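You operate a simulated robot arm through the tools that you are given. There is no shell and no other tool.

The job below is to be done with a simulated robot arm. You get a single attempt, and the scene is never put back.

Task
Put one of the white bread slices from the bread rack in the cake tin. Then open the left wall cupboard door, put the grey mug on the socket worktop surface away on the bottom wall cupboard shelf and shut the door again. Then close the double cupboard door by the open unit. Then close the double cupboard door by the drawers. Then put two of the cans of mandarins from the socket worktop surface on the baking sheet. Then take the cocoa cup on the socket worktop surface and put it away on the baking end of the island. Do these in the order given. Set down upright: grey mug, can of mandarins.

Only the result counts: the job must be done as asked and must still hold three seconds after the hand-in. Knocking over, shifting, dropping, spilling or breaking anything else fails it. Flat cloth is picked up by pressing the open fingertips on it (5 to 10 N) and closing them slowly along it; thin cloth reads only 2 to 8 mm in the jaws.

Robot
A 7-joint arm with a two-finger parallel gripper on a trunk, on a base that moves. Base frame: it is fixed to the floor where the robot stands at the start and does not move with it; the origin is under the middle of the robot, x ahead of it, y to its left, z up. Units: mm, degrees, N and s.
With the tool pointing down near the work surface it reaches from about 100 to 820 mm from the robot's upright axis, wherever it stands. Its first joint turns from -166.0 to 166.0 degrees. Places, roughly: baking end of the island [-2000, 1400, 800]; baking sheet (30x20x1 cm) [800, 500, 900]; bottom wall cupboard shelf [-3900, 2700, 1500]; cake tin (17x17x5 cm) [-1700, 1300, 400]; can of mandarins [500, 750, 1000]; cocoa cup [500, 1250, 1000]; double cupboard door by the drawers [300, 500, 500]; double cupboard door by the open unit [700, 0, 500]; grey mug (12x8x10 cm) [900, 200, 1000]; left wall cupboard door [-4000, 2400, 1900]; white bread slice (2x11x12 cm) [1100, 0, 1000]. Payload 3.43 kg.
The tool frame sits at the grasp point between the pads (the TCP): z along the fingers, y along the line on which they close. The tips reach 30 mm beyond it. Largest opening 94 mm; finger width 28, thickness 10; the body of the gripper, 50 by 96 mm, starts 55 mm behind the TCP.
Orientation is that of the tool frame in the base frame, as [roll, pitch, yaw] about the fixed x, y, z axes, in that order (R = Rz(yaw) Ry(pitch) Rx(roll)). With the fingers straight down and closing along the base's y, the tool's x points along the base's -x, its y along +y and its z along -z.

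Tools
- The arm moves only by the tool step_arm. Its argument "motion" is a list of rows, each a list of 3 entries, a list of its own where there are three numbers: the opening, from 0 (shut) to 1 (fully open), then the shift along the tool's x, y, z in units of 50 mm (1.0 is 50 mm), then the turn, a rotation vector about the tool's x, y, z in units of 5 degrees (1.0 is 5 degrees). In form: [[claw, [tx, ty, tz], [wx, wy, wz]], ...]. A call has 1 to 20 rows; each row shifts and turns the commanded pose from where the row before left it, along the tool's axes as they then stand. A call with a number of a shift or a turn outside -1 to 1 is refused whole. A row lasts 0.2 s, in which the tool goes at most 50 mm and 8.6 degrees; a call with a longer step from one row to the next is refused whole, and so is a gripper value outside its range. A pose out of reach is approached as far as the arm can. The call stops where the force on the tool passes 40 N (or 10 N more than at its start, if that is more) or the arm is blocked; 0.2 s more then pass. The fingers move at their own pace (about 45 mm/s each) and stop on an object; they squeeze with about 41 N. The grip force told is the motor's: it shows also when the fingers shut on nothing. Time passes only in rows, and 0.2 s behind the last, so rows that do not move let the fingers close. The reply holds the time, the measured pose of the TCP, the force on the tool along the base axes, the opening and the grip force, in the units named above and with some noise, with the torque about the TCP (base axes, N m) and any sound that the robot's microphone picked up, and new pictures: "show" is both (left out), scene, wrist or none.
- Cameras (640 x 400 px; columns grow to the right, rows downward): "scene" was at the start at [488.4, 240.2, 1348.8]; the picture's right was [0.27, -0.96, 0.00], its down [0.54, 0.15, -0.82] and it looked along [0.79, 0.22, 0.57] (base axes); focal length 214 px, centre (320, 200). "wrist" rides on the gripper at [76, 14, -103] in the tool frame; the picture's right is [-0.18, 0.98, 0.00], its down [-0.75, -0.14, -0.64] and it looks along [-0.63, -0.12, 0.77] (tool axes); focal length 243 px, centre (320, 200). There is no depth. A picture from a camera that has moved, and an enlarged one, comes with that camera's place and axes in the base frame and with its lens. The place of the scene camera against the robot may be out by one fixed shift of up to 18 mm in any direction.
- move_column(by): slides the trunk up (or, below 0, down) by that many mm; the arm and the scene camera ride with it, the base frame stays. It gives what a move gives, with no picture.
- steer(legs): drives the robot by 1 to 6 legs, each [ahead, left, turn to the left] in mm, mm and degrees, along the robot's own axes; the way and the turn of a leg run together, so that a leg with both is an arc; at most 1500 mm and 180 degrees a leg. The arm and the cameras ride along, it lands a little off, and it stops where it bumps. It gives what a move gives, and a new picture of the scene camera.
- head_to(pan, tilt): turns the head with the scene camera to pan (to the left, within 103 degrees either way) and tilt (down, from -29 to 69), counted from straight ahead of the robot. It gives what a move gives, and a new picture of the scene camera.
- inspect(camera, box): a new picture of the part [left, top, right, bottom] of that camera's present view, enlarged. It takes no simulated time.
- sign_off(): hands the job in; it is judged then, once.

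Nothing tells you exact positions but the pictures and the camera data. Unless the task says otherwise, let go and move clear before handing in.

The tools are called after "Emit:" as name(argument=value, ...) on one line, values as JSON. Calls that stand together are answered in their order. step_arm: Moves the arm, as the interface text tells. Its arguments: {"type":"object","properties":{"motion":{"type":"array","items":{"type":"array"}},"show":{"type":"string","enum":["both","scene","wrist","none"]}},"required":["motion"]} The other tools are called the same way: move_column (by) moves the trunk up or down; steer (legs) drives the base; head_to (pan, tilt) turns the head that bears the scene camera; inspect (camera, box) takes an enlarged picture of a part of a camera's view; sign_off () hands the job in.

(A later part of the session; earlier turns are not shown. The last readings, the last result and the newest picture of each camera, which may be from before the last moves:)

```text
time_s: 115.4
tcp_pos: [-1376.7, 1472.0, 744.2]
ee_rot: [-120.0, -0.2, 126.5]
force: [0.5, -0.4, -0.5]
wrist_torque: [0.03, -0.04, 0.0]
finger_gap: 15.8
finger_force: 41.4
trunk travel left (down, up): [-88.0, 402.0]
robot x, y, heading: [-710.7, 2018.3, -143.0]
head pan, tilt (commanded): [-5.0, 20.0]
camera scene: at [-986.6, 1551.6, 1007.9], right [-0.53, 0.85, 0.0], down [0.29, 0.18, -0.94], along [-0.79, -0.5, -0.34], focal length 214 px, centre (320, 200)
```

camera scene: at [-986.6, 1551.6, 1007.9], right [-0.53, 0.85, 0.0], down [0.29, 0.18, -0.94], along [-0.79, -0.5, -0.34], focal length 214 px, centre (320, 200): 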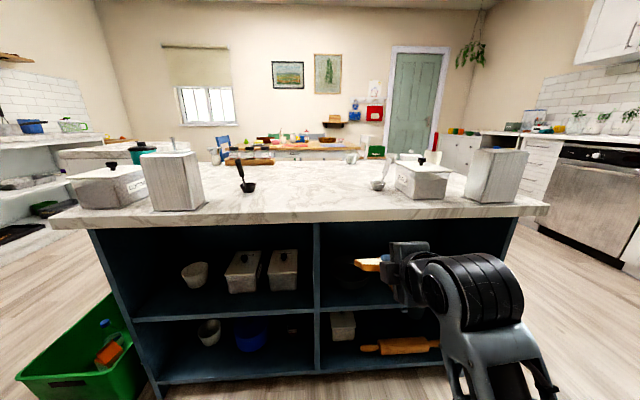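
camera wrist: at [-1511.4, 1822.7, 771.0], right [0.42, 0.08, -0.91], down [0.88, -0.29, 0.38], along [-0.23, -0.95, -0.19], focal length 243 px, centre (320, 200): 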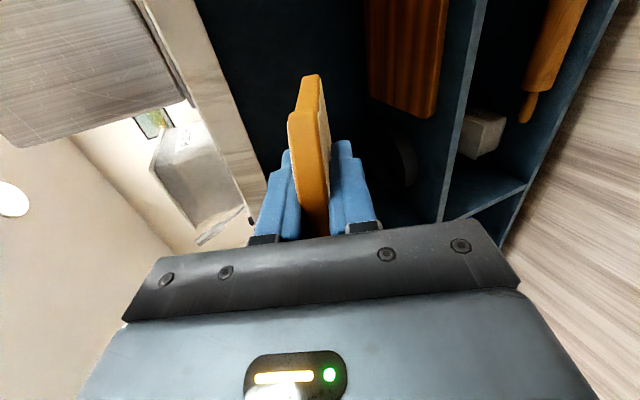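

Lined up at s≈-2004. Now I'll lower the hand to about z=575.

Emit:
step_arm(motion=[[0, [0, 0.735, 0.425], [0, 0, 0]], [0, [0, 0.735, 0.425], [0, 0, 0]], [0, [0, 0.735, 0.425], [0, 0, 0]], [0, [0, 0.735, 0.425], [0, 0, 0]], [0, [0, 0, 0], [0, 0, 0]]], show="both")

```text
time_s: 116.6
tcp_pos: [-1378.7, 1471.5, 573.3]
ee_rot: [-119.9, 0.0, 126.6]
force: [0.1, -0.5, 0.5]
wrist_torque: [0.02, 0.01, -0.03]
finger_gap: 15.8
finger_force: 40.8
trunk travel left (down, up): [-88.0, 402.0]
robot x, y, heading: [-708.6, 2020.8, -142.7]
head pan, tilt (commanded): [-5.0, 20.0]
camera scene: at [-986.7, 1551.6, 1008.0], right [-0.53, 0.85, 0.0], down [0.29, 0.18, -0.94], along [-0.79, -0.5, -0.34], focal length 214 px, centre (320, 200)
camera wrist: at [-1346.5, 1591.2, 612.3], right [0.5, 0.15, -0.85], down [0.84, -0.32, 0.44], along [-0.2, -0.94, -0.28], focal length 243 px, centre (320, 200)
```

scene: 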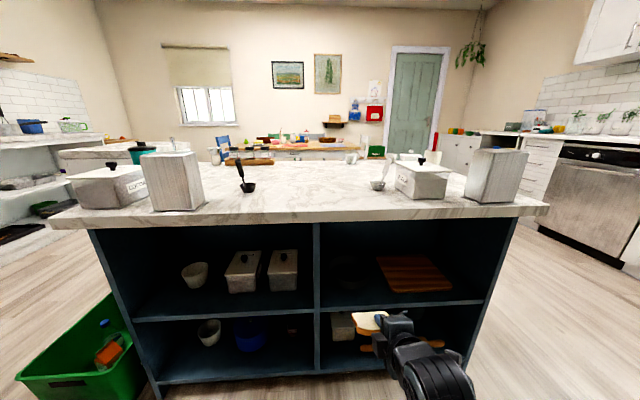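
wrist: 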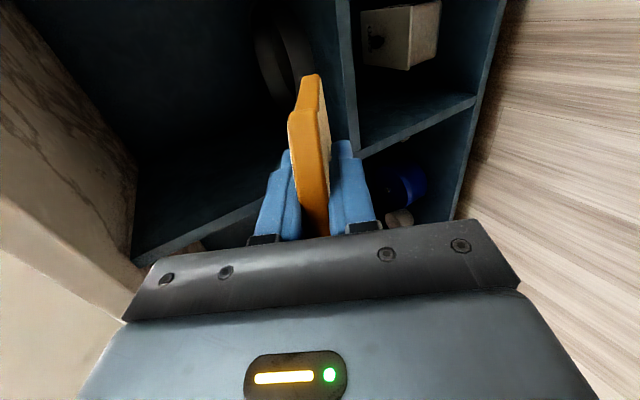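

The hand tracks well. I'll drive forward 200 mm so the slice starts into the compartment at mid height, then recheck the tin.

Emit:
steer(legs=[[200, 0, -0.3]])

Emit:
step_arm(motion=[[0, [0, 0, 0], [0, 0, 0]]], show="wrist")

Emit:
inspect(camera="wrist", box=[200, 0, 440, 150])

Emit:
inspect(camera="scene", box=[310, 200, 534, 340])

```text
time_s: 118.2
tcp_pos: [-1540.9, 1355.4, 574.3]
ee_rot: [-120.1, -0.1, 126.4]
force: [0.5, 0.3, -0.3]
wrist_torque: [-0.01, 0.0, -0.03]
finger_gap: 15.4
finger_force: 41.4
trunk travel left (down, up): [-88.0, 402.0]
robot x, y, heading: [-870.0, 1896.8, -143.0]
head pan, tilt (commanded): [-5.0, 20.0]
camera scene: at [-1147.5, 1432.6, 1008.0], right [-0.53, 0.85, 0.0], down [0.29, 0.18, -0.94], along [-0.8, -0.5, -0.34], focal length 214 px, centre (320, 200)
```

scene: 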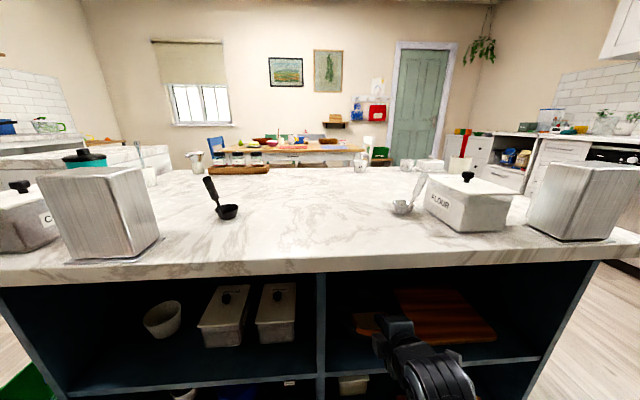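

```text
time_s: 118.6
tcp_pos: [-1539.9, 1355.5, 573.7]
ee_rot: [-120.1, -0.1, 126.4]
force: [-0.3, 0.2, -0.1]
wrist_torque: [0.01, -0.02, -0.01]
finger_gap: 15.6
finger_force: 41.1
trunk travel left (down, up): [-88.0, 402.0]
robot x, y, heading: [-871.7, 1894.2, -143.3]
head pan, tilt (commanded): [-5.0, 20.0]
camera wrist: at [-1507.0, 1473.6, 612.6], right [0.5, 0.14, -0.85], down [0.84, -0.32, 0.44], along [-0.21, -0.94, -0.28], focal length 243 px, centre (320, 200)
```

wrist: 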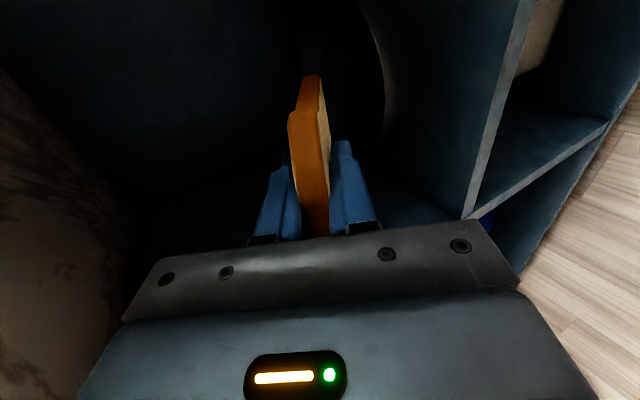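

```text
2.67 times, centred on (320, 75) of wrist
camera zoom: at [-1507.0, 1473.6, 612.6], right [0.5, 0.14, -0.85], down [0.84, -0.32, 0.44], along [-0.21, -0.94, -0.28], focal length 647 px, centre (320, 533)
```

zoom: 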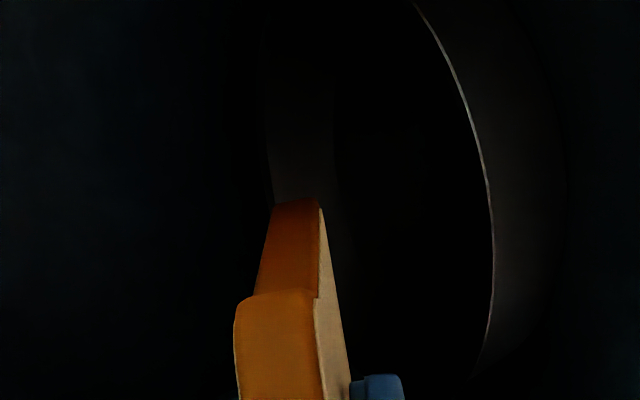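

```text
2.86 times, centred on (422, 270) of scene
camera zoom: at [-1147.5, 1432.6, 1008.0], right [-0.53, 0.85, 0.0], down [0.29, 0.18, -0.94], along [-0.8, -0.5, -0.34], focal length 613 px, centre (29, 0)
```

zoom: 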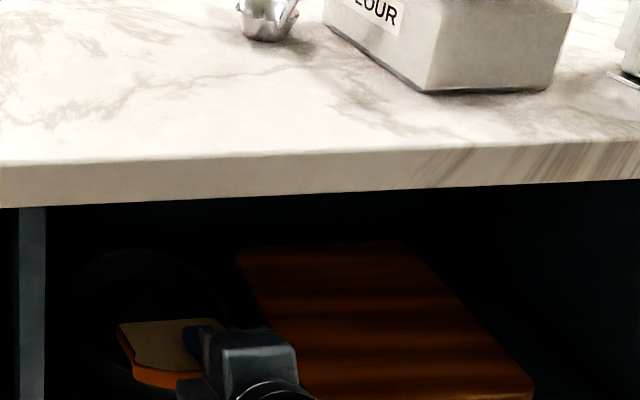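

Emit:
inspect(camera="scene", box=[314, 270, 426, 340])

Emit:
inspect(camera="wrist", box=[280, 0, 440, 100])

```text
5.71 times, centred on (370, 305) of scene
camera zoom: at [-1147.5, 1432.6, 1008.0], right [-0.53, 0.85, 0.0], down [0.29, 0.18, -0.94], along [-0.8, -0.5, -0.34], focal length 1226 px, centre (34, -400)
```

zoom: 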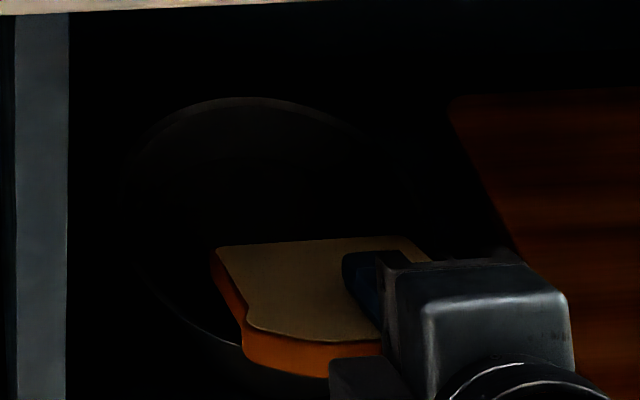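

```text
4.00 times, centred on (360, 50) of wrist
camera zoom: at [-1507.0, 1473.6, 612.6], right [0.5, 0.14, -0.85], down [0.84, -0.32, 0.44], along [-0.21, -0.94, -0.28], focal length 970 px, centre (160, 800)
```

zoom: 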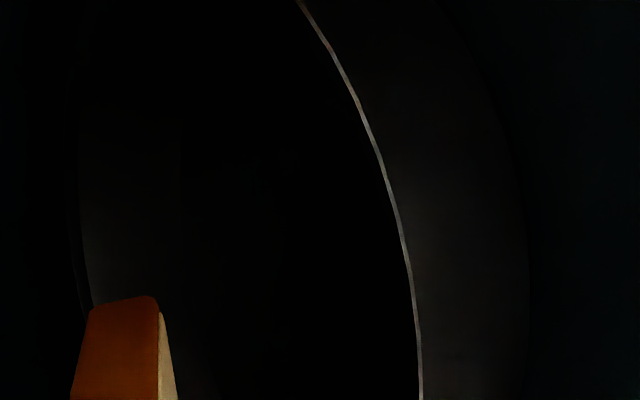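

Combining both cameras, the tin centre is at about n=-614, s=-2003, rim z≈433. I'll descend to z≈510 outside the rim, then slide the slice in over the tin.

Emit:
step_arm(motion=[[0, [0, 0.554, 0.32], [0, 0, 0]], [0, [0, 0.554, 0.32], [0, 0, 0]], [0, [-0.03, -0.33, 0.572], [0, 0, 0]], [0, [-0.03, -0.33, 0.572], [0, 0, 0]], [0, [0, 0, 0], [0, 0, 0]]], show="both")

Emit:
inspect(camera="scene", box=[314, 270, 426, 340])

```text
time_s: 119.8
tcp_pos: [-1590.9, 1311.5, 510.9]
ee_rot: [-120.0, -0.1, 126.4]
force: [-0.4, 0.4, -0.3]
wrist_torque: [0.0, 0.03, 0.0]
finger_gap: 15.8
finger_force: 41.1
trunk travel left (down, up): [-88.0, 402.0]
robot x, y, heading: [-870.7, 1897.2, -143.2]
head pan, tilt (commanded): [-5.0, 20.0]
camera scene: at [-1147.5, 1432.6, 1007.9], right [-0.53, 0.85, 0.0], down [0.29, 0.18, -0.94], along [-0.8, -0.5, -0.34], focal length 214 px, centre (320, 200)
camera wrist: at [-1557.4, 1430.4, 549.8], right [0.5, 0.14, -0.85], down [0.84, -0.32, 0.44], along [-0.21, -0.94, -0.28], focal length 243 px, centre (320, 200)
```

scene: 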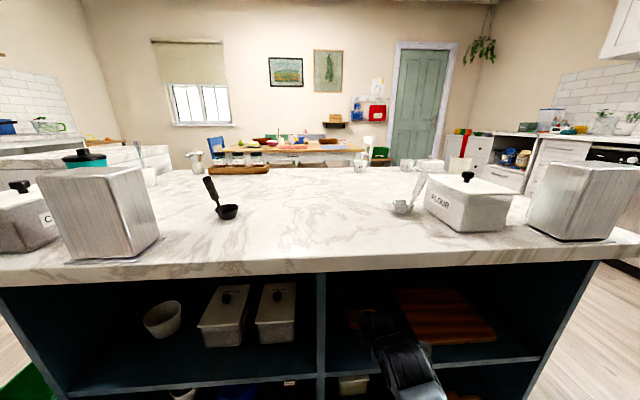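
wrist: 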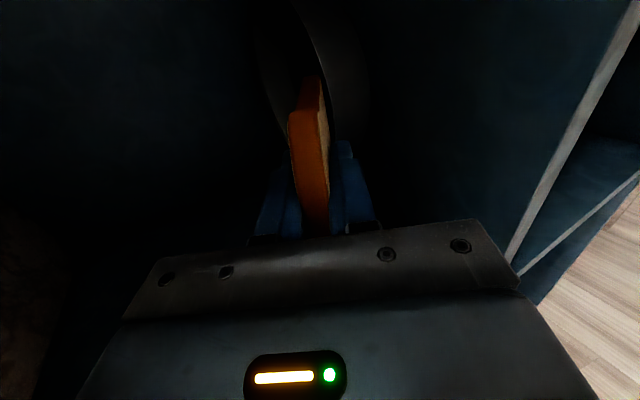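

```text
5.71 times, centred on (370, 305) of scene
camera zoom: at [-1147.5, 1432.6, 1007.9], right [-0.53, 0.85, 0.0], down [0.29, 0.18, -0.94], along [-0.8, -0.5, -0.34], focal length 1226 px, centre (34, -400)
```

zoom: 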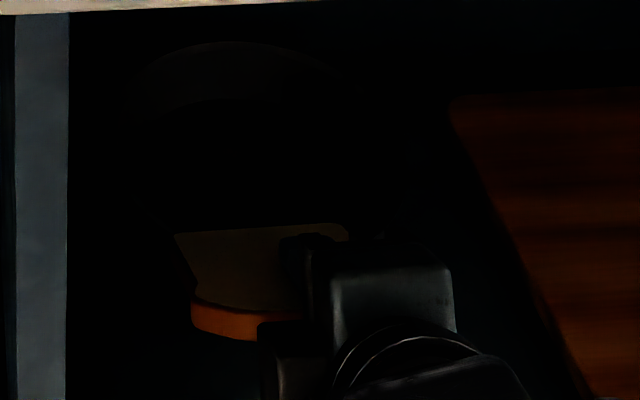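

The tin's far rim appears higher in the picture than before, so I may have nudged it. I'll look closely through the wrist camera before going on.

Emit:
inspect(camera="wrist", box=[220, 0, 420, 125])

Emit:
inspect(camera="scene", box=[320, 260, 400, 310])

```text
3.20 times, centred on (320, 62) of wrist
camera zoom: at [-1557.4, 1430.4, 549.8], right [0.5, 0.14, -0.85], down [0.84, -0.32, 0.44], along [-0.21, -0.94, -0.28], focal length 776 px, centre (320, 640)
```

zoom: 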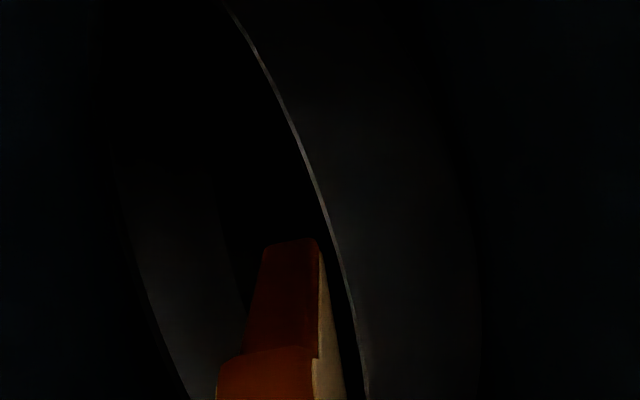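

```text
8.00 times, centred on (360, 285) of scene
camera zoom: at [-1147.5, 1432.6, 1007.9], right [-0.53, 0.85, 0.0], down [0.29, 0.18, -0.94], along [-0.8, -0.5, -0.34], focal length 1716 px, centre (0, -480)
```

zoom: 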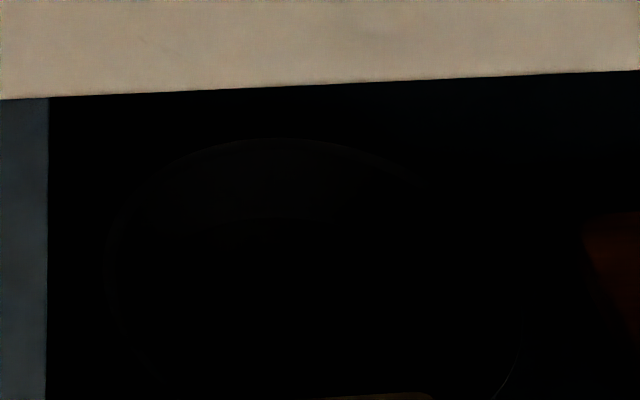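

The tin slid back about 65 mm on the shelf when the slice's lower edge caught its rim. It's still upright, now centred near n=-683, s=-2000. I'll raise the hand to clear the rim before going in over it.

Emit:
step_arm(motion=[[0, [0, -0.4, -0.23], [0, 0, 0]], [0, [0, -0.4, -0.23], [0, 0, 0]], [0, [0, 0, 0], [0, 0, 0]]], show="none")

Emit:
inspect(camera="wrist", box=[220, 0, 420, 125])

Emit:
inspect(camera="scene", box=[314, 260, 410, 320])

```text
time_s: 120.6
tcp_pos: [-1590.6, 1313.6, 557.2]
ee_rot: [-120.1, -0.1, 126.4]
force: [0.7, -0.6, -0.7]
wrist_torque: [-0.01, -0.01, -0.01]
finger_gap: 15.7
finger_force: 40.5
trunk travel left (down, up): [-88.0, 402.0]
robot x, y, heading: [-872.7, 1896.0, -142.8]
head pan, tilt (commanded): [-5.0, 20.0]
```

```text
3.20 times, centred on (320, 62) of wrist
camera zoom: at [-1557.8, 1432.2, 595.5], right [0.5, 0.14, -0.85], down [0.84, -0.32, 0.44], along [-0.21, -0.94, -0.28], focal length 776 px, centre (320, 640)
```

zoom: 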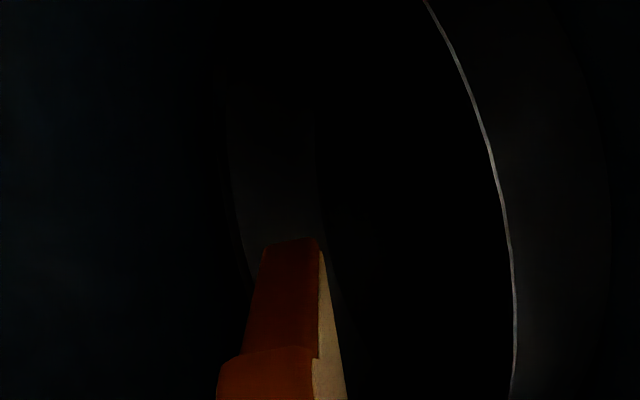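

```text
6.67 times, centred on (362, 290) of scene
camera zoom: at [-1147.5, 1432.6, 1008.0], right [-0.53, 0.85, 0.0], down [0.29, 0.18, -0.94], along [-0.8, -0.5, -0.34], focal length 1430 px, centre (40, -400)
```

zoom: 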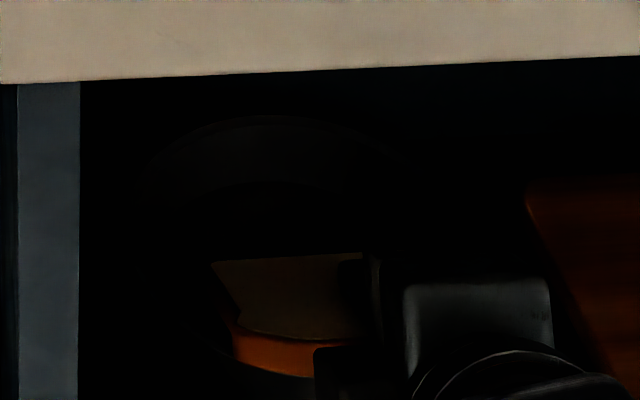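

Triangulating two wrist views puts the rim at z≈464, with the tin now centred at n=-628, s=-2012. The slice has clearance at this height, so I'll advance 114 mm over the tin.

Emit:
step_arm(motion=[[0, [0.047, -0.38, 0.658], [0, 0, 0]], [0, [0.047, -0.38, 0.658], [0, 0, 0]], [0, [0.047, -0.38, 0.658], [0, 0, 0]], [0, [0, 0, 0], [0, 0, 0]]], show="wrist")

Emit:
inspect(camera="wrist", box=[220, 0, 420, 125])

Emit:
inspect(camera="scene", box=[314, 260, 410, 320])

```text
time_s: 121.6
tcp_pos: [-1689.3, 1251.5, 555.7]
ee_rot: [-120.1, -0.2, 126.4]
force: [-0.1, 0.4, 0.3]
wrist_torque: [0.0, -0.02, -0.02]
finger_gap: 15.9
finger_force: 40.9
trunk travel left (down, up): [-88.0, 402.0]
robot x, y, heading: [-872.8, 1898.9, -143.1]
head pan, tilt (commanded): [-5.0, 20.0]
camera wrist: at [-1656.1, 1370.8, 594.6], right [0.5, 0.14, -0.85], down [0.84, -0.32, 0.44], along [-0.21, -0.94, -0.28], focal length 243 px, centre (320, 200)
```

wrist: 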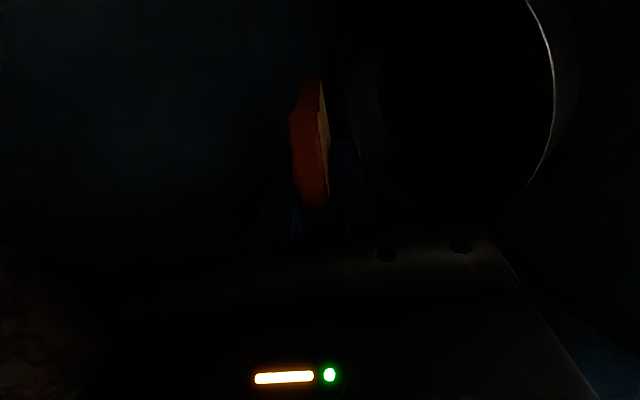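

```text
3.20 times, centred on (320, 62) of wrist
camera zoom: at [-1656.1, 1370.8, 594.6], right [0.5, 0.14, -0.85], down [0.84, -0.32, 0.44], along [-0.21, -0.94, -0.28], focal length 776 px, centre (320, 640)
```

zoom: 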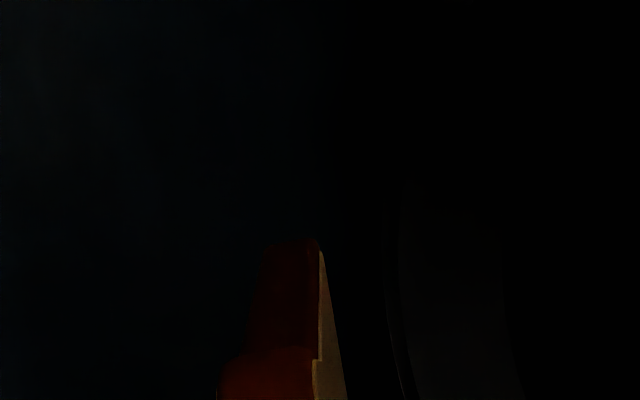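

```text
6.67 times, centred on (362, 290) of scene
camera zoom: at [-1147.5, 1432.6, 1008.0], right [-0.53, 0.85, 0.0], down [0.29, 0.18, -0.94], along [-0.8, -0.5, -0.34], focal length 1430 px, centre (40, -400)
```

zoom: 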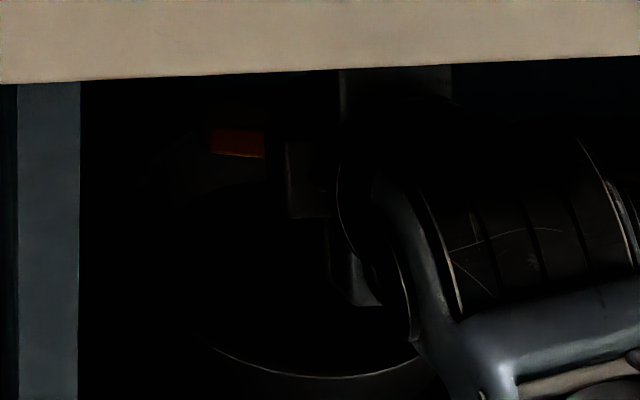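

The slice is over the tin and the tin hasn't moved. I'll lower it 50 mm into the tin.

Emit:
step_arm(motion=[[0, [0, 0.433, 0.25], [0, 0, 0]], [0, [0, 0.26, 0.15], [0, 0, 0]], [0, [0, 0.173, 0.1], [0, 0, 0]], [0, [0, 0, 0], [0, 0, 0]]], show="wrist")

Emit:
inspect(camera="scene", box=[314, 260, 410, 320])

```text
time_s: 122.6
tcp_pos: [-1688.1, 1252.3, 504.9]
ee_rot: [-120.0, 0.0, 126.4]
force: [-0.1, -0.3, -0.7]
wrist_torque: [0.03, 0.02, 0.02]
finger_gap: 15.5
finger_force: 40.8
trunk travel left (down, up): [-88.0, 402.0]
robot x, y, heading: [-867.7, 1901.3, -143.2]
head pan, tilt (commanded): [-5.0, 20.0]
camera wrist: at [-1655.5, 1370.4, 543.9], right [0.5, 0.14, -0.85], down [0.84, -0.32, 0.44], along [-0.21, -0.94, -0.28], focal length 243 px, centre (320, 200)
```

wrist: 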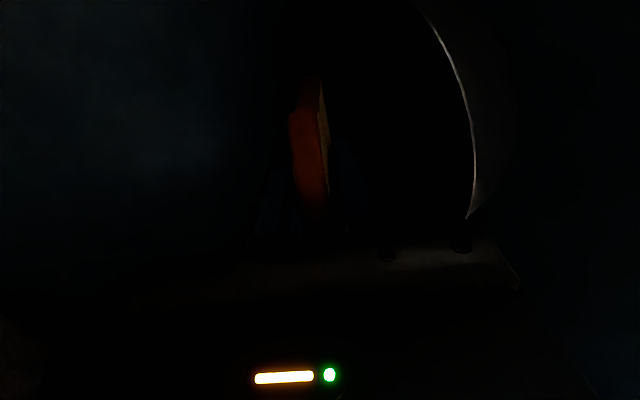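

```text
6.67 times, centred on (362, 290) of scene
camera zoom: at [-1147.5, 1432.5, 1007.9], right [-0.53, 0.85, 0.0], down [0.29, 0.18, -0.94], along [-0.8, -0.5, -0.34], focal length 1430 px, centre (40, -400)
```

zoom: 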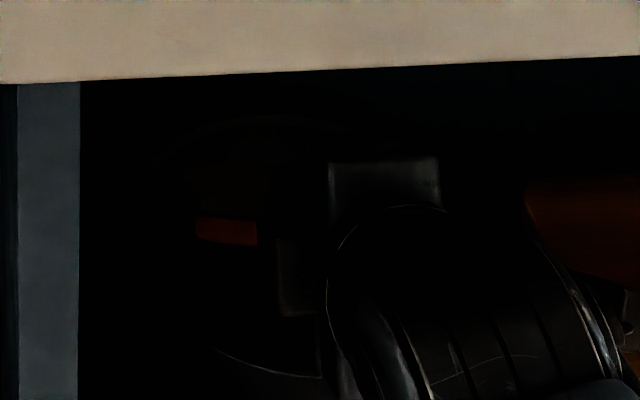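

Position looks right: the slice lies inside the rim circle. I'll open the jaws slightly to let it settle into the tin.

Emit:
step_arm(motion=[[0, [0, 0.15, 0.087], [0, 0, 0]], [0.25, [0, 0, 0], [0, 0, 0]], [0.34, [0, 0, 0], [0, 0, 0]], [0.34, [0, 0, 0], [0, 0, 0]]], show="wrist")

Emit:
inspect(camera="wrist", box=[220, 20, 460, 170])

Emit:
inspect(camera="scene", box=[314, 260, 410, 320])

```text
time_s: 123.6
tcp_pos: [-1687.7, 1251.8, 497.6]
ee_rot: [-120.0, -0.2, 126.3]
force: [-0.4, 0.7, -0.5]
wrist_torque: [0.02, -0.03, 0.04]
finger_gap: 32.3
finger_force: 0.3
trunk travel left (down, up): [-88.0, 402.0]
robot x, y, heading: [-871.5, 1897.4, -143.0]
head pan, tilt (commanded): [-5.0, 20.0]
camera wrist: at [-1654.8, 1370.2, 535.8], right [0.5, 0.14, -0.85], down [0.84, -0.32, 0.44], along [-0.21, -0.94, -0.28], focal length 243 px, centre (320, 200)
```

wrist: 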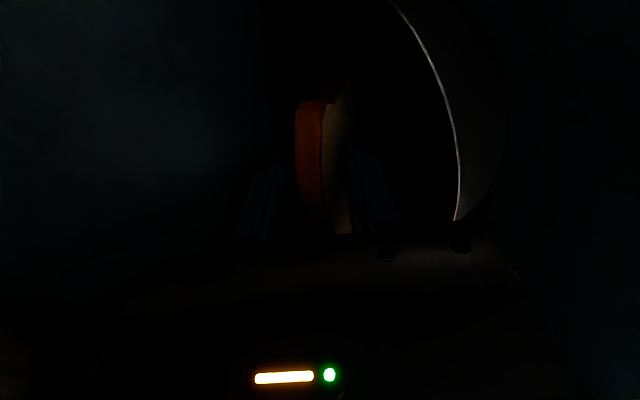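

```text
2.67 times, centred on (340, 95) of wrist
camera zoom: at [-1654.8, 1370.2, 535.8], right [0.5, 0.14, -0.85], down [0.84, -0.32, 0.44], along [-0.21, -0.94, -0.28], focal length 647 px, centre (267, 480)
```

zoom: 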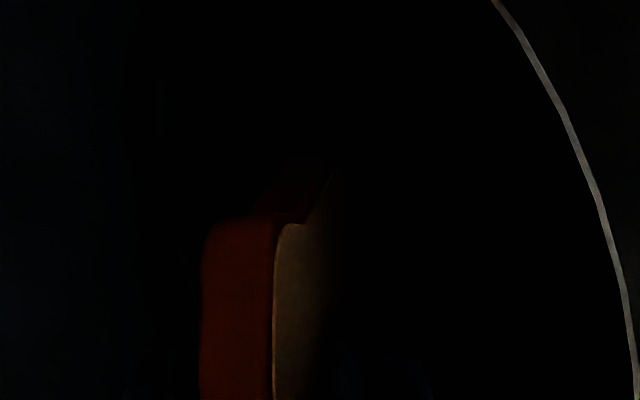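

```text
6.67 times, centred on (362, 290) of scene
camera zoom: at [-1147.5, 1432.6, 1008.0], right [-0.53, 0.85, 0.0], down [0.29, 0.18, -0.94], along [-0.8, -0.5, -0.34], focal length 1430 px, centre (40, -400)
```

zoom: 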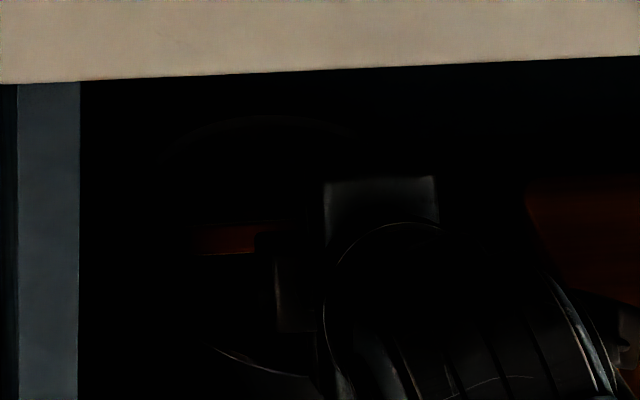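

The slice has tipped down into the tin and is resting on the lower finger. I'll withdraw the hand back along its own axis to let it drop.

Emit:
step_arm(motion=[[0.36, [0, 0, -0.9], [0, 0, 0]], [0.36, [0, 0, -0.9], [0, 0, 0]], [0.36, [0, 0, 0], [0, 0, 0]]], show="wrist")

Emit:
inspect(camera="wrist", box=[220, 0, 460, 150])

Emit:
inspect(camera="scene", box=[314, 260, 410, 320])

```text
time_s: 124.4
tcp_pos: [-1624.0, 1297.3, 540.2]
ee_rot: [-120.0, -0.2, 126.4]
force: [1.0, 0.8, 0.7]
wrist_torque: [0.01, -0.02, -0.02]
finger_gap: 33.7
finger_force: 0.0
trunk travel left (down, up): [-88.0, 402.0]
robot x, y, heading: [-869.7, 1897.5, -143.1]
head pan, tilt (commanded): [-5.0, 20.0]
camera wrist: at [-1591.6, 1416.3, 579.9], right [0.5, 0.14, -0.85], down [0.84, -0.32, 0.44], along [-0.21, -0.94, -0.28], focal length 243 px, centre (320, 200)
```

wrist: 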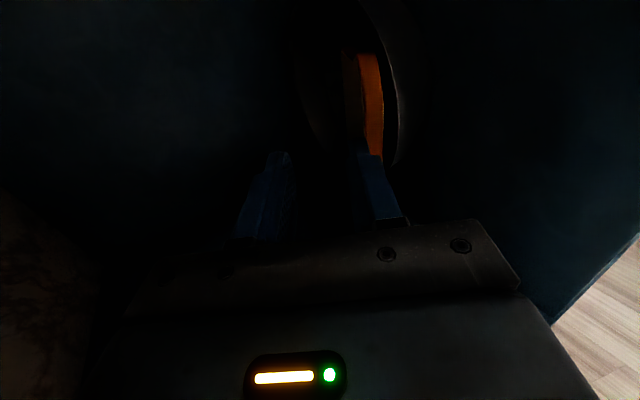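

```text
2.67 times, centred on (340, 75) of wrist
camera zoom: at [-1591.6, 1416.3, 579.9], right [0.5, 0.14, -0.85], down [0.84, -0.32, 0.44], along [-0.21, -0.94, -0.28], focal length 647 px, centre (267, 533)
```

zoom: 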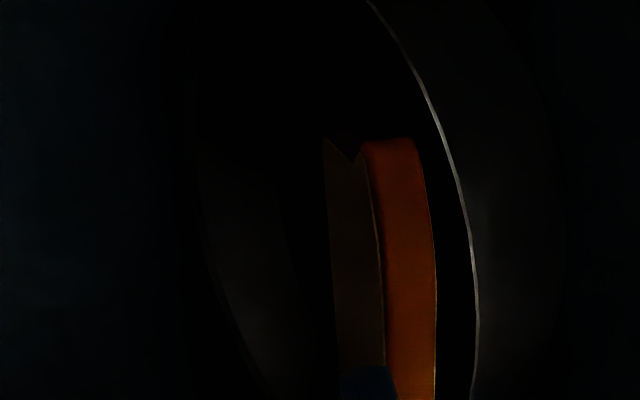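

```text
6.67 times, centred on (362, 290) of scene
camera zoom: at [-1147.5, 1432.5, 1008.0], right [-0.53, 0.85, 0.0], down [0.29, 0.18, -0.94], along [-0.8, -0.5, -0.34], focal length 1430 px, centre (40, -400)
```

zoom: 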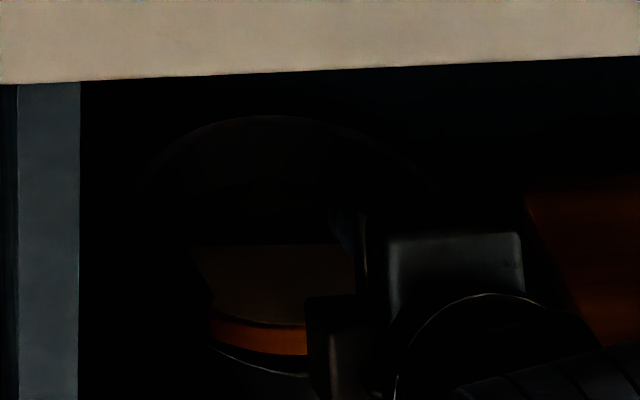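

The slice seems to be down inside the tin. I'll withdraw further and check it's free of the finger.

Emit:
step_arm(motion=[[0.36, [0, -0.45, -0.8], [0, 0, 0]], [0.36, [0, -0.2, -0.8], [0, 0, 0]], [0.36, [0, 0.3, -0.8], [0, 0, 0]], [0.36, [0, 0, 0], [0, 0, 0]]], show="wrist")

Emit:
inspect(camera="wrist", box=[220, 0, 460, 150])

Emit:
inspect(camera="scene", box=[314, 260, 410, 320])

```text
time_s: 125.4
tcp_pos: [-1546.9, 1353.5, 619.3]
ee_rot: [-120.1, -0.1, 126.4]
force: [0.0, 0.0, 0.1]
wrist_torque: [-0.05, 0.0, 0.0]
finger_gap: 33.5
finger_force: 0.1
trunk travel left (down, up): [-88.0, 402.0]
robot x, y, heading: [-871.2, 1898.6, -143.0]
head pan, tilt (commanded): [-5.0, 20.0]
camera wrist: at [-1514.7, 1471.4, 658.7], right [0.5, 0.14, -0.85], down [0.84, -0.32, 0.44], along [-0.21, -0.94, -0.28], focal length 243 px, centre (320, 200)
```

wrist: 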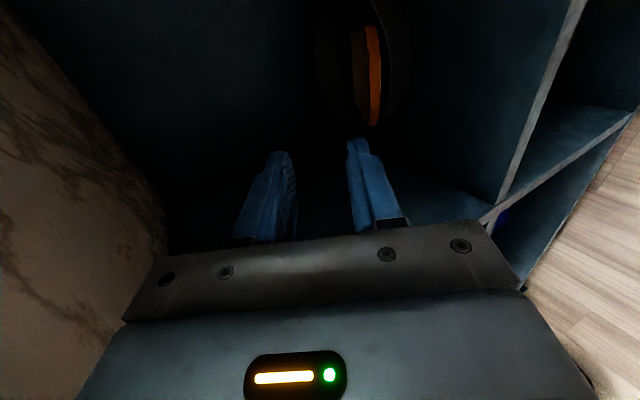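

```text
2.67 times, centred on (340, 75) of wrist
camera zoom: at [-1514.7, 1471.4, 658.7], right [0.5, 0.14, -0.85], down [0.84, -0.32, 0.44], along [-0.21, -0.94, -0.28], focal length 647 px, centre (267, 533)
```

zoom: 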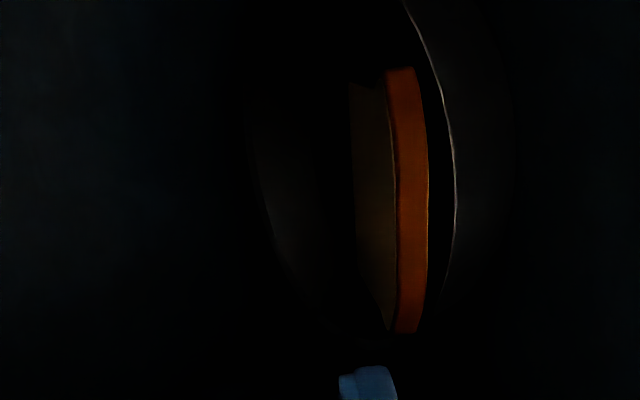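

```text
6.67 times, centred on (362, 290) of scene
camera zoom: at [-1147.5, 1432.6, 1008.0], right [-0.53, 0.85, 0.0], down [0.29, 0.18, -0.94], along [-0.8, -0.5, -0.34], focal length 1430 px, centre (40, -400)
```

zoom: 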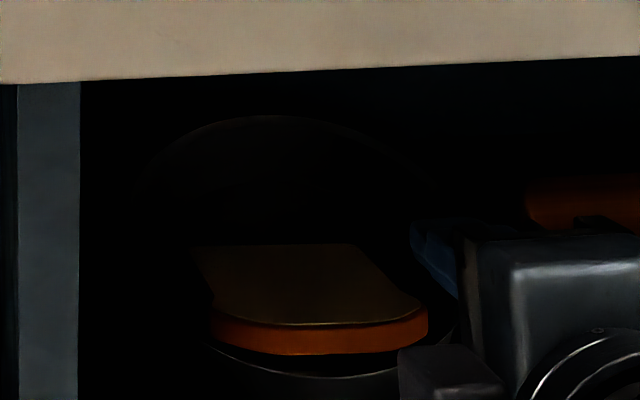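

The slice is in the tin, but its near end is propped up at about 27° on the rim. I'll close the fingers and press it down gently at the tin's centre so it settles.

Emit:
step_arm(motion=[[0, [0, 0, 0], [0, 0, 0]], [0, [0, 0, 0], [0, 0, 0]], [0, [0, -0.07, 0.9], [0, 0, 0]], [0, [0, -0.07, 0.9], [0, 0, 0]], [0, [0, -0.07, 0.9], [0, 0, 0]], [0, [0, -0.07, 0.9], [0, 0, 0]], [0, [0, 0, 0], [0, 0, 0]]], show="wrist")

Emit:
inspect(camera="scene", box=[314, 260, 410, 320])

```text
time_s: 127.0
tcp_pos: [-1679.2, 1256.9, 538.7]
ee_rot: [-119.9, 0.0, 126.3]
force: [0.1, 0.3, 0.1]
wrist_torque: [0.03, -0.01, 0.01]
finger_gap: 0.0
finger_force: 33.2
trunk travel left (down, up): [-88.0, 402.0]
robot x, y, heading: [-870.5, 1901.5, -143.2]
head pan, tilt (commanded): [-5.0, 20.0]
camera wrist: at [-1646.1, 1376.4, 578.6], right [0.5, 0.14, -0.85], down [0.84, -0.32, 0.44], along [-0.21, -0.94, -0.28], focal length 243 px, centre (320, 200)
```

wrist: 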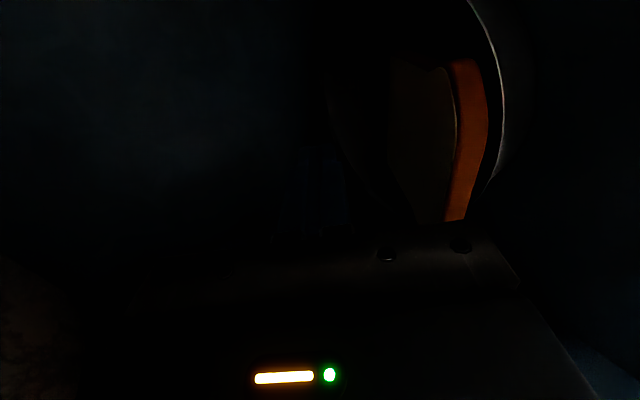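

```text
6.67 times, centred on (362, 290) of scene
camera zoom: at [-1147.4, 1432.6, 1008.0], right [-0.53, 0.85, 0.0], down [0.29, 0.18, -0.94], along [-0.8, -0.5, -0.34], focal length 1430 px, centre (40, -400)
```

zoom: 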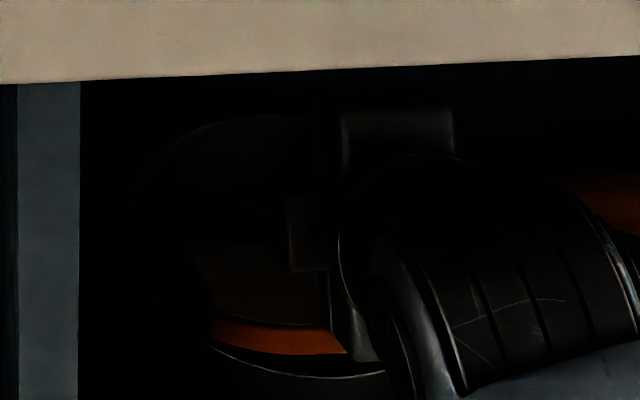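

Emit:
step_arm(motion=[[0, [0, 0.4, 0.23], [0, 0, 0]], [0, [0, 0.26, 0.15], [0, 0, 0]], [0, [0, 0.17, 0.1], [0, 0, 0]], [0, [0, 0.1, 0.058], [0, 0, 0]], [0, [0, 0.1, 0.058], [0, 0, 0]]], show="none")

Emit:
inspect(camera="wrist", box=[260, 20, 500, 170])

```text
time_s: 128.2
tcp_pos: [-1680.5, 1257.6, 482.8]
ee_rot: [-119.7, -0.1, 126.4]
force: [-3.2, -1.9, 8.3]
wrist_torque: [-0.09, -0.1, -0.06]
finger_gap: 0.0
finger_force: 33.3
trunk travel left (down, up): [-88.0, 402.0]
robot x, y, heading: [-872.6, 1896.0, -143.0]
head pan, tilt (commanded): [-5.0, 20.0]
```

```text
2.67 times, centred on (380, 95) of wrist
camera zoom: at [-1647.2, 1376.3, 521.5], right [0.5, 0.14, -0.85], down [0.84, -0.32, 0.44], along [-0.21, -0.94, -0.28], focal length 647 px, centre (160, 480)
```

zoom: 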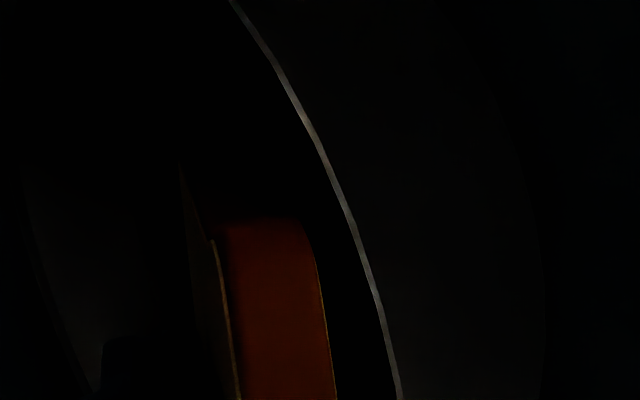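

Contact at about 8 N. I'll press a few millimetres more to see if it settles.

Emit:
step_arm(motion=[[0, [0, 0.07, 0.04], [0, 0, 0]], [0, [0, 0.07, 0.04], [0, 0, 0]], [0, [0, 0.07, 0.04], [0, 0, 0]], [0, [0, 0, 0], [0, 0, 0]]], show="none")

Emit:
inspect(camera="wrist", box=[260, 20, 500, 170])

```text
time_s: 128.9
tcp_pos: [-1684.2, 1254.8, 482.3]
ee_rot: [-118.8, 0.1, 126.5]
force: [-3.2, -2.4, 10.0]
wrist_torque: [-0.1, -0.08, -0.08]
finger_gap: 0.0
finger_force: 33.2
trunk travel left (down, up): [-88.0, 402.0]
robot x, y, heading: [-870.4, 1897.8, -143.1]
head pan, tilt (commanded): [-5.0, 20.0]
stopped in row 3: the force on the tool passed its limit at 42 N (the readings are from after the stop); the commanded pose is now the measured one
```

```text
2.67 times, centred on (380, 95) of wrist
camera zoom: at [-1649.9, 1374.1, 517.5], right [0.49, 0.13, -0.86], down [0.85, -0.31, 0.43], along [-0.21, -0.94, -0.27], focal length 647 px, centre (160, 480)
```

zoom: 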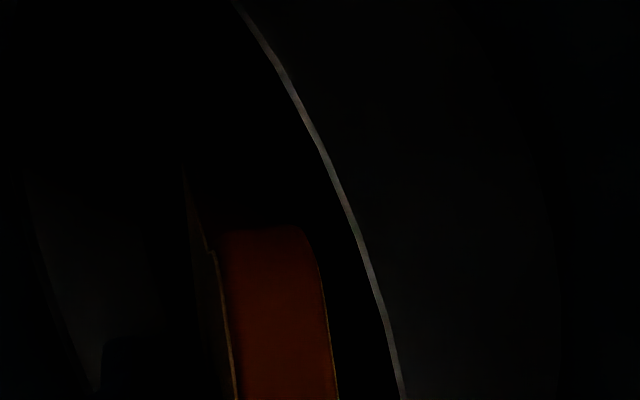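

It's firmly seated at about 24°: the far edge is on the tin floor and the wide top is wedged inside the rim, with its centre below rim level. That is secure, so I'll leave it there and withdraw.

Emit:
step_arm(motion=[[0, [0, -0.4, -0.23], [0, 0, 0]], [0, [0, -0.4, -0.23], [0, 0, 0]], [0, [0, 0, -0.9], [0, 0, 0]], [0, [0, 0.3, -0.9], [0, 0, 0]], [0, [0, 0.4, -0.85], [0, 0, 0]], [0, [0, 0.5, -0.8], [0, 0, 0]], [0, [0, 0.5, -0.8], [0, 0, 0]], [0, [0, 0, 0], [0, 0, 0]]], show="wrist")

Emit:
inspect(camera="scene", box=[314, 260, 410, 320])

```text
time_s: 130.7
tcp_pos: [-1496.9, 1389.7, 552.4]
ee_rot: [-119.2, -0.1, 126.5]
force: [0.9, 0.1, -0.7]
wrist_torque: [-0.04, -0.02, 0.01]
finger_gap: 0.0
finger_force: 33.7
trunk travel left (down, up): [-88.0, 402.0]
robot x, y, heading: [-870.2, 1897.7, -142.8]
head pan, tilt (commanded): [-5.0, 20.0]
camera wrist: at [-1464.3, 1509.8, 589.9], right [0.49, 0.14, -0.86], down [0.84, -0.31, 0.44], along [-0.21, -0.94, -0.27], focal length 243 px, centre (320, 200)
```

wrist: 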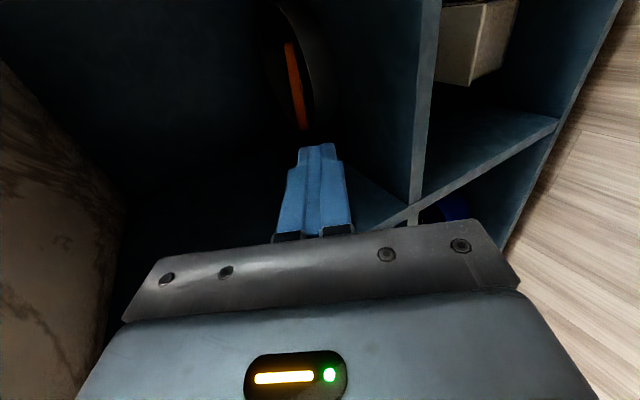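

```text
6.67 times, centred on (362, 290) of scene
camera zoom: at [-1147.5, 1432.6, 1008.0], right [-0.53, 0.85, 0.0], down [0.29, 0.18, -0.94], along [-0.8, -0.5, -0.34], focal length 1430 px, centre (40, -400)
```

zoom: 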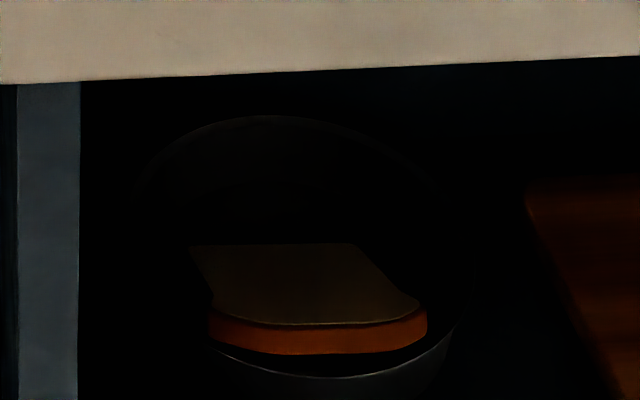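

The slice is secure in the tin. Next is the wall cupboard: I'll back away, raise the trunk, turn toward the far wall and look at the cupboard doors.

Emit:
steer(legs=[[-250, 0, 0]])

Emit:
move_column(by=400)

Emit:
steer(legs=[[0, 0, -90]])

Emit:
head_to(pan=10, tilt=0)

```text
time_s: 132.6
tcp_pos: [-1300.4, 1544.2, 551.8]
ee_rot: [-119.1, 0.0, 126.1]
force: [0.5, 0.0, -0.2]
wrist_torque: [-0.02, 0.02, -0.01]
finger_gap: 0.0
finger_force: 33.1
trunk travel left (down, up): [-88.0, 402.0]
robot x, y, heading: [-666.0, 2045.4, -143.3]
head pan, tilt (commanded): [-5.0, 20.0]
camera scene: at [-949.9, 1584.1, 1008.0], right [-0.53, 0.85, 0.0], down [0.29, 0.18, -0.94], along [-0.8, -0.49, -0.34], focal length 214 px, centre (320, 200)
```

scene: 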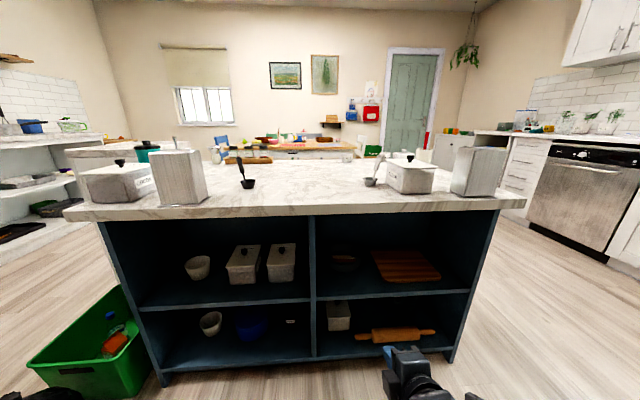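

```text
time_s: 136.4
tcp_pos: [-1301.5, 1543.6, 952.0]
ee_rot: [-119.1, 0.0, 126.1]
force: [-0.1, 0.3, 0.6]
wrist_torque: [0.0, -0.02, -0.01]
finger_gap: 0.0
finger_force: 32.9
trunk travel left (down, up): [-488.0, 2.0]
robot x, y, heading: [-670.0, 2046.2, -143.3]
head pan, tilt (commanded): [-5.0, 20.0]
```

```text
time_s: 139.3
tcp_pos: [-1421.6, 2349.5, 952.2]
ee_rot: [-119.2, -0.1, 65.2]
force: [0.1, -0.4, 0.4]
wrist_torque: [0.04, 0.0, 0.0]
finger_gap: 0.0
finger_force: 32.8
trunk travel left (down, up): [-488.0, 2.0]
robot x, y, heading: [-672.3, 2044.3, 155.9]
head pan, tilt (commanded): [-5.0, 20.0]
stopped in leg 1: the robot was blocked; the commanded pose is now the measured one
camera scene: at [-1220.3, 2073.6, 1407.8], right [0.49, 0.87, 0.0], down [0.3, -0.17, -0.94], along [-0.82, 0.46, -0.34], focal length 214 px, centre (320, 200)
```

scene: 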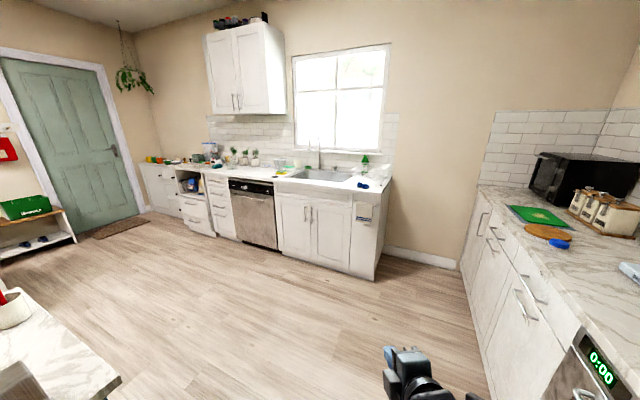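

```text
time_s: 140.2
tcp_pos: [-1421.4, 2349.2, 952.4]
ee_rot: [-119.1, -0.1, 65.2]
force: [-0.1, -0.1, -0.4]
wrist_torque: [0.0, -0.01, 0.0]
finger_gap: 0.1
finger_force: 33.0
trunk travel left (down, up): [-488.0, 2.0]
robot x, y, heading: [-674.8, 2045.2, 155.9]
head pan, tilt (commanded): [10.0, 0.0]
camera scene: at [-1225.9, 2050.6, 1440.2], right [0.24, 0.97, 0.0], down [0.0, 0.0, -1.0], along [-0.97, 0.24, 0.0], focal length 214 px, centre (320, 200)
```

scene: 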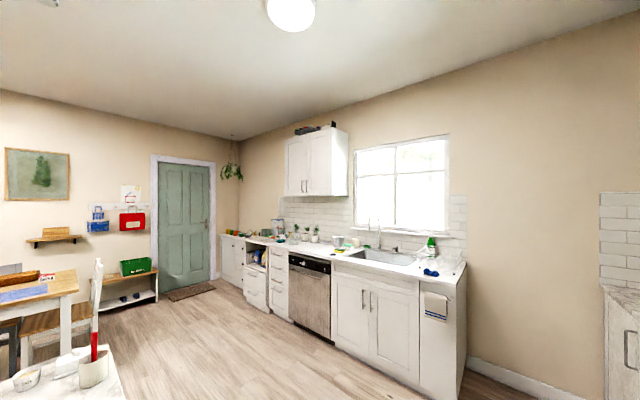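

The deck's front-right corner brushed the fixed unit on the right, and nothing moved. I can see the wall cupboard clearly: its bottom is at z≈1495 and the handles are at z≈1530–1690. I'll slide left, turn, and drive toward that wall.

Emit:
steer(legs=[[0, 400, 0], [0, 0, -29], [1350, 0, 0]])

Emit:
head_to(pan=45, tilt=0)

```text
time_s: 150.6
tcp_pos: [-2155.2, 3419.9, 952.2]
ee_rot: [-119.2, -0.1, 35.4]
force: [-0.5, -0.1, -0.1]
wrist_torque: [-0.01, 0.01, 0.02]
finger_gap: 0.0
finger_force: 32.9
trunk travel left (down, up): [-488.0, 2.0]
robot x, y, heading: [-1655.2, 2783.0, 126.4]
head pan, tilt (commanded): [10.0, 0.0]
camera scene: at [-2136.1, 3067.7, 1440.3], right [0.69, 0.72, 0.0], down [0.0, 0.0, -1.0], along [-0.72, 0.69, 0.0], focal length 214 px, centre (320, 200)
```

scene: 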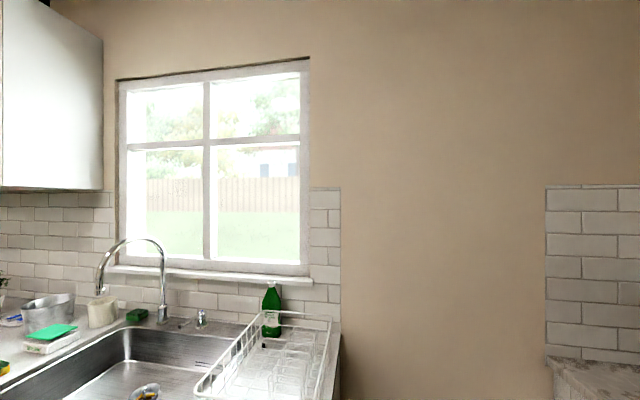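

```text
time_s: 151.6
tcp_pos: [-2155.6, 3419.3, 953.1]
ee_rot: [-119.0, -0.1, 35.4]
force: [-0.6, 1.4, 0.0]
wrist_torque: [-0.02, 0.01, -0.02]
finger_gap: 0.0
finger_force: 32.7
trunk travel left (down, up): [-488.0, 2.0]
robot x, y, heading: [-1659.1, 2784.3, 126.3]
head pan, tilt (commanded): [45.0, 0.0]
camera scene: at [-2160.1, 3019.3, 1440.3], right [0.15, 0.99, 0.0], down [0.0, 0.0, -1.0], along [-0.99, 0.15, 0.0], focal length 214 px, centre (320, 200)
```

scene: 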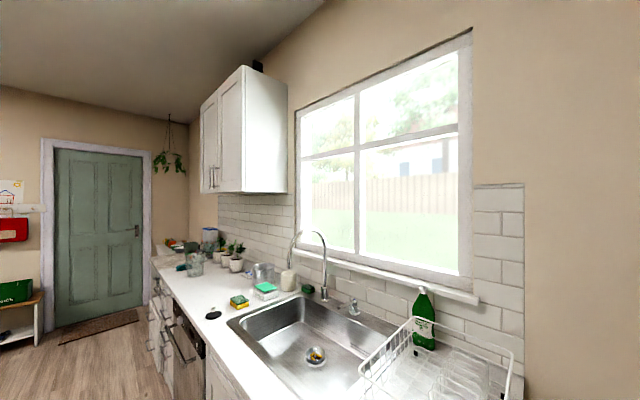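

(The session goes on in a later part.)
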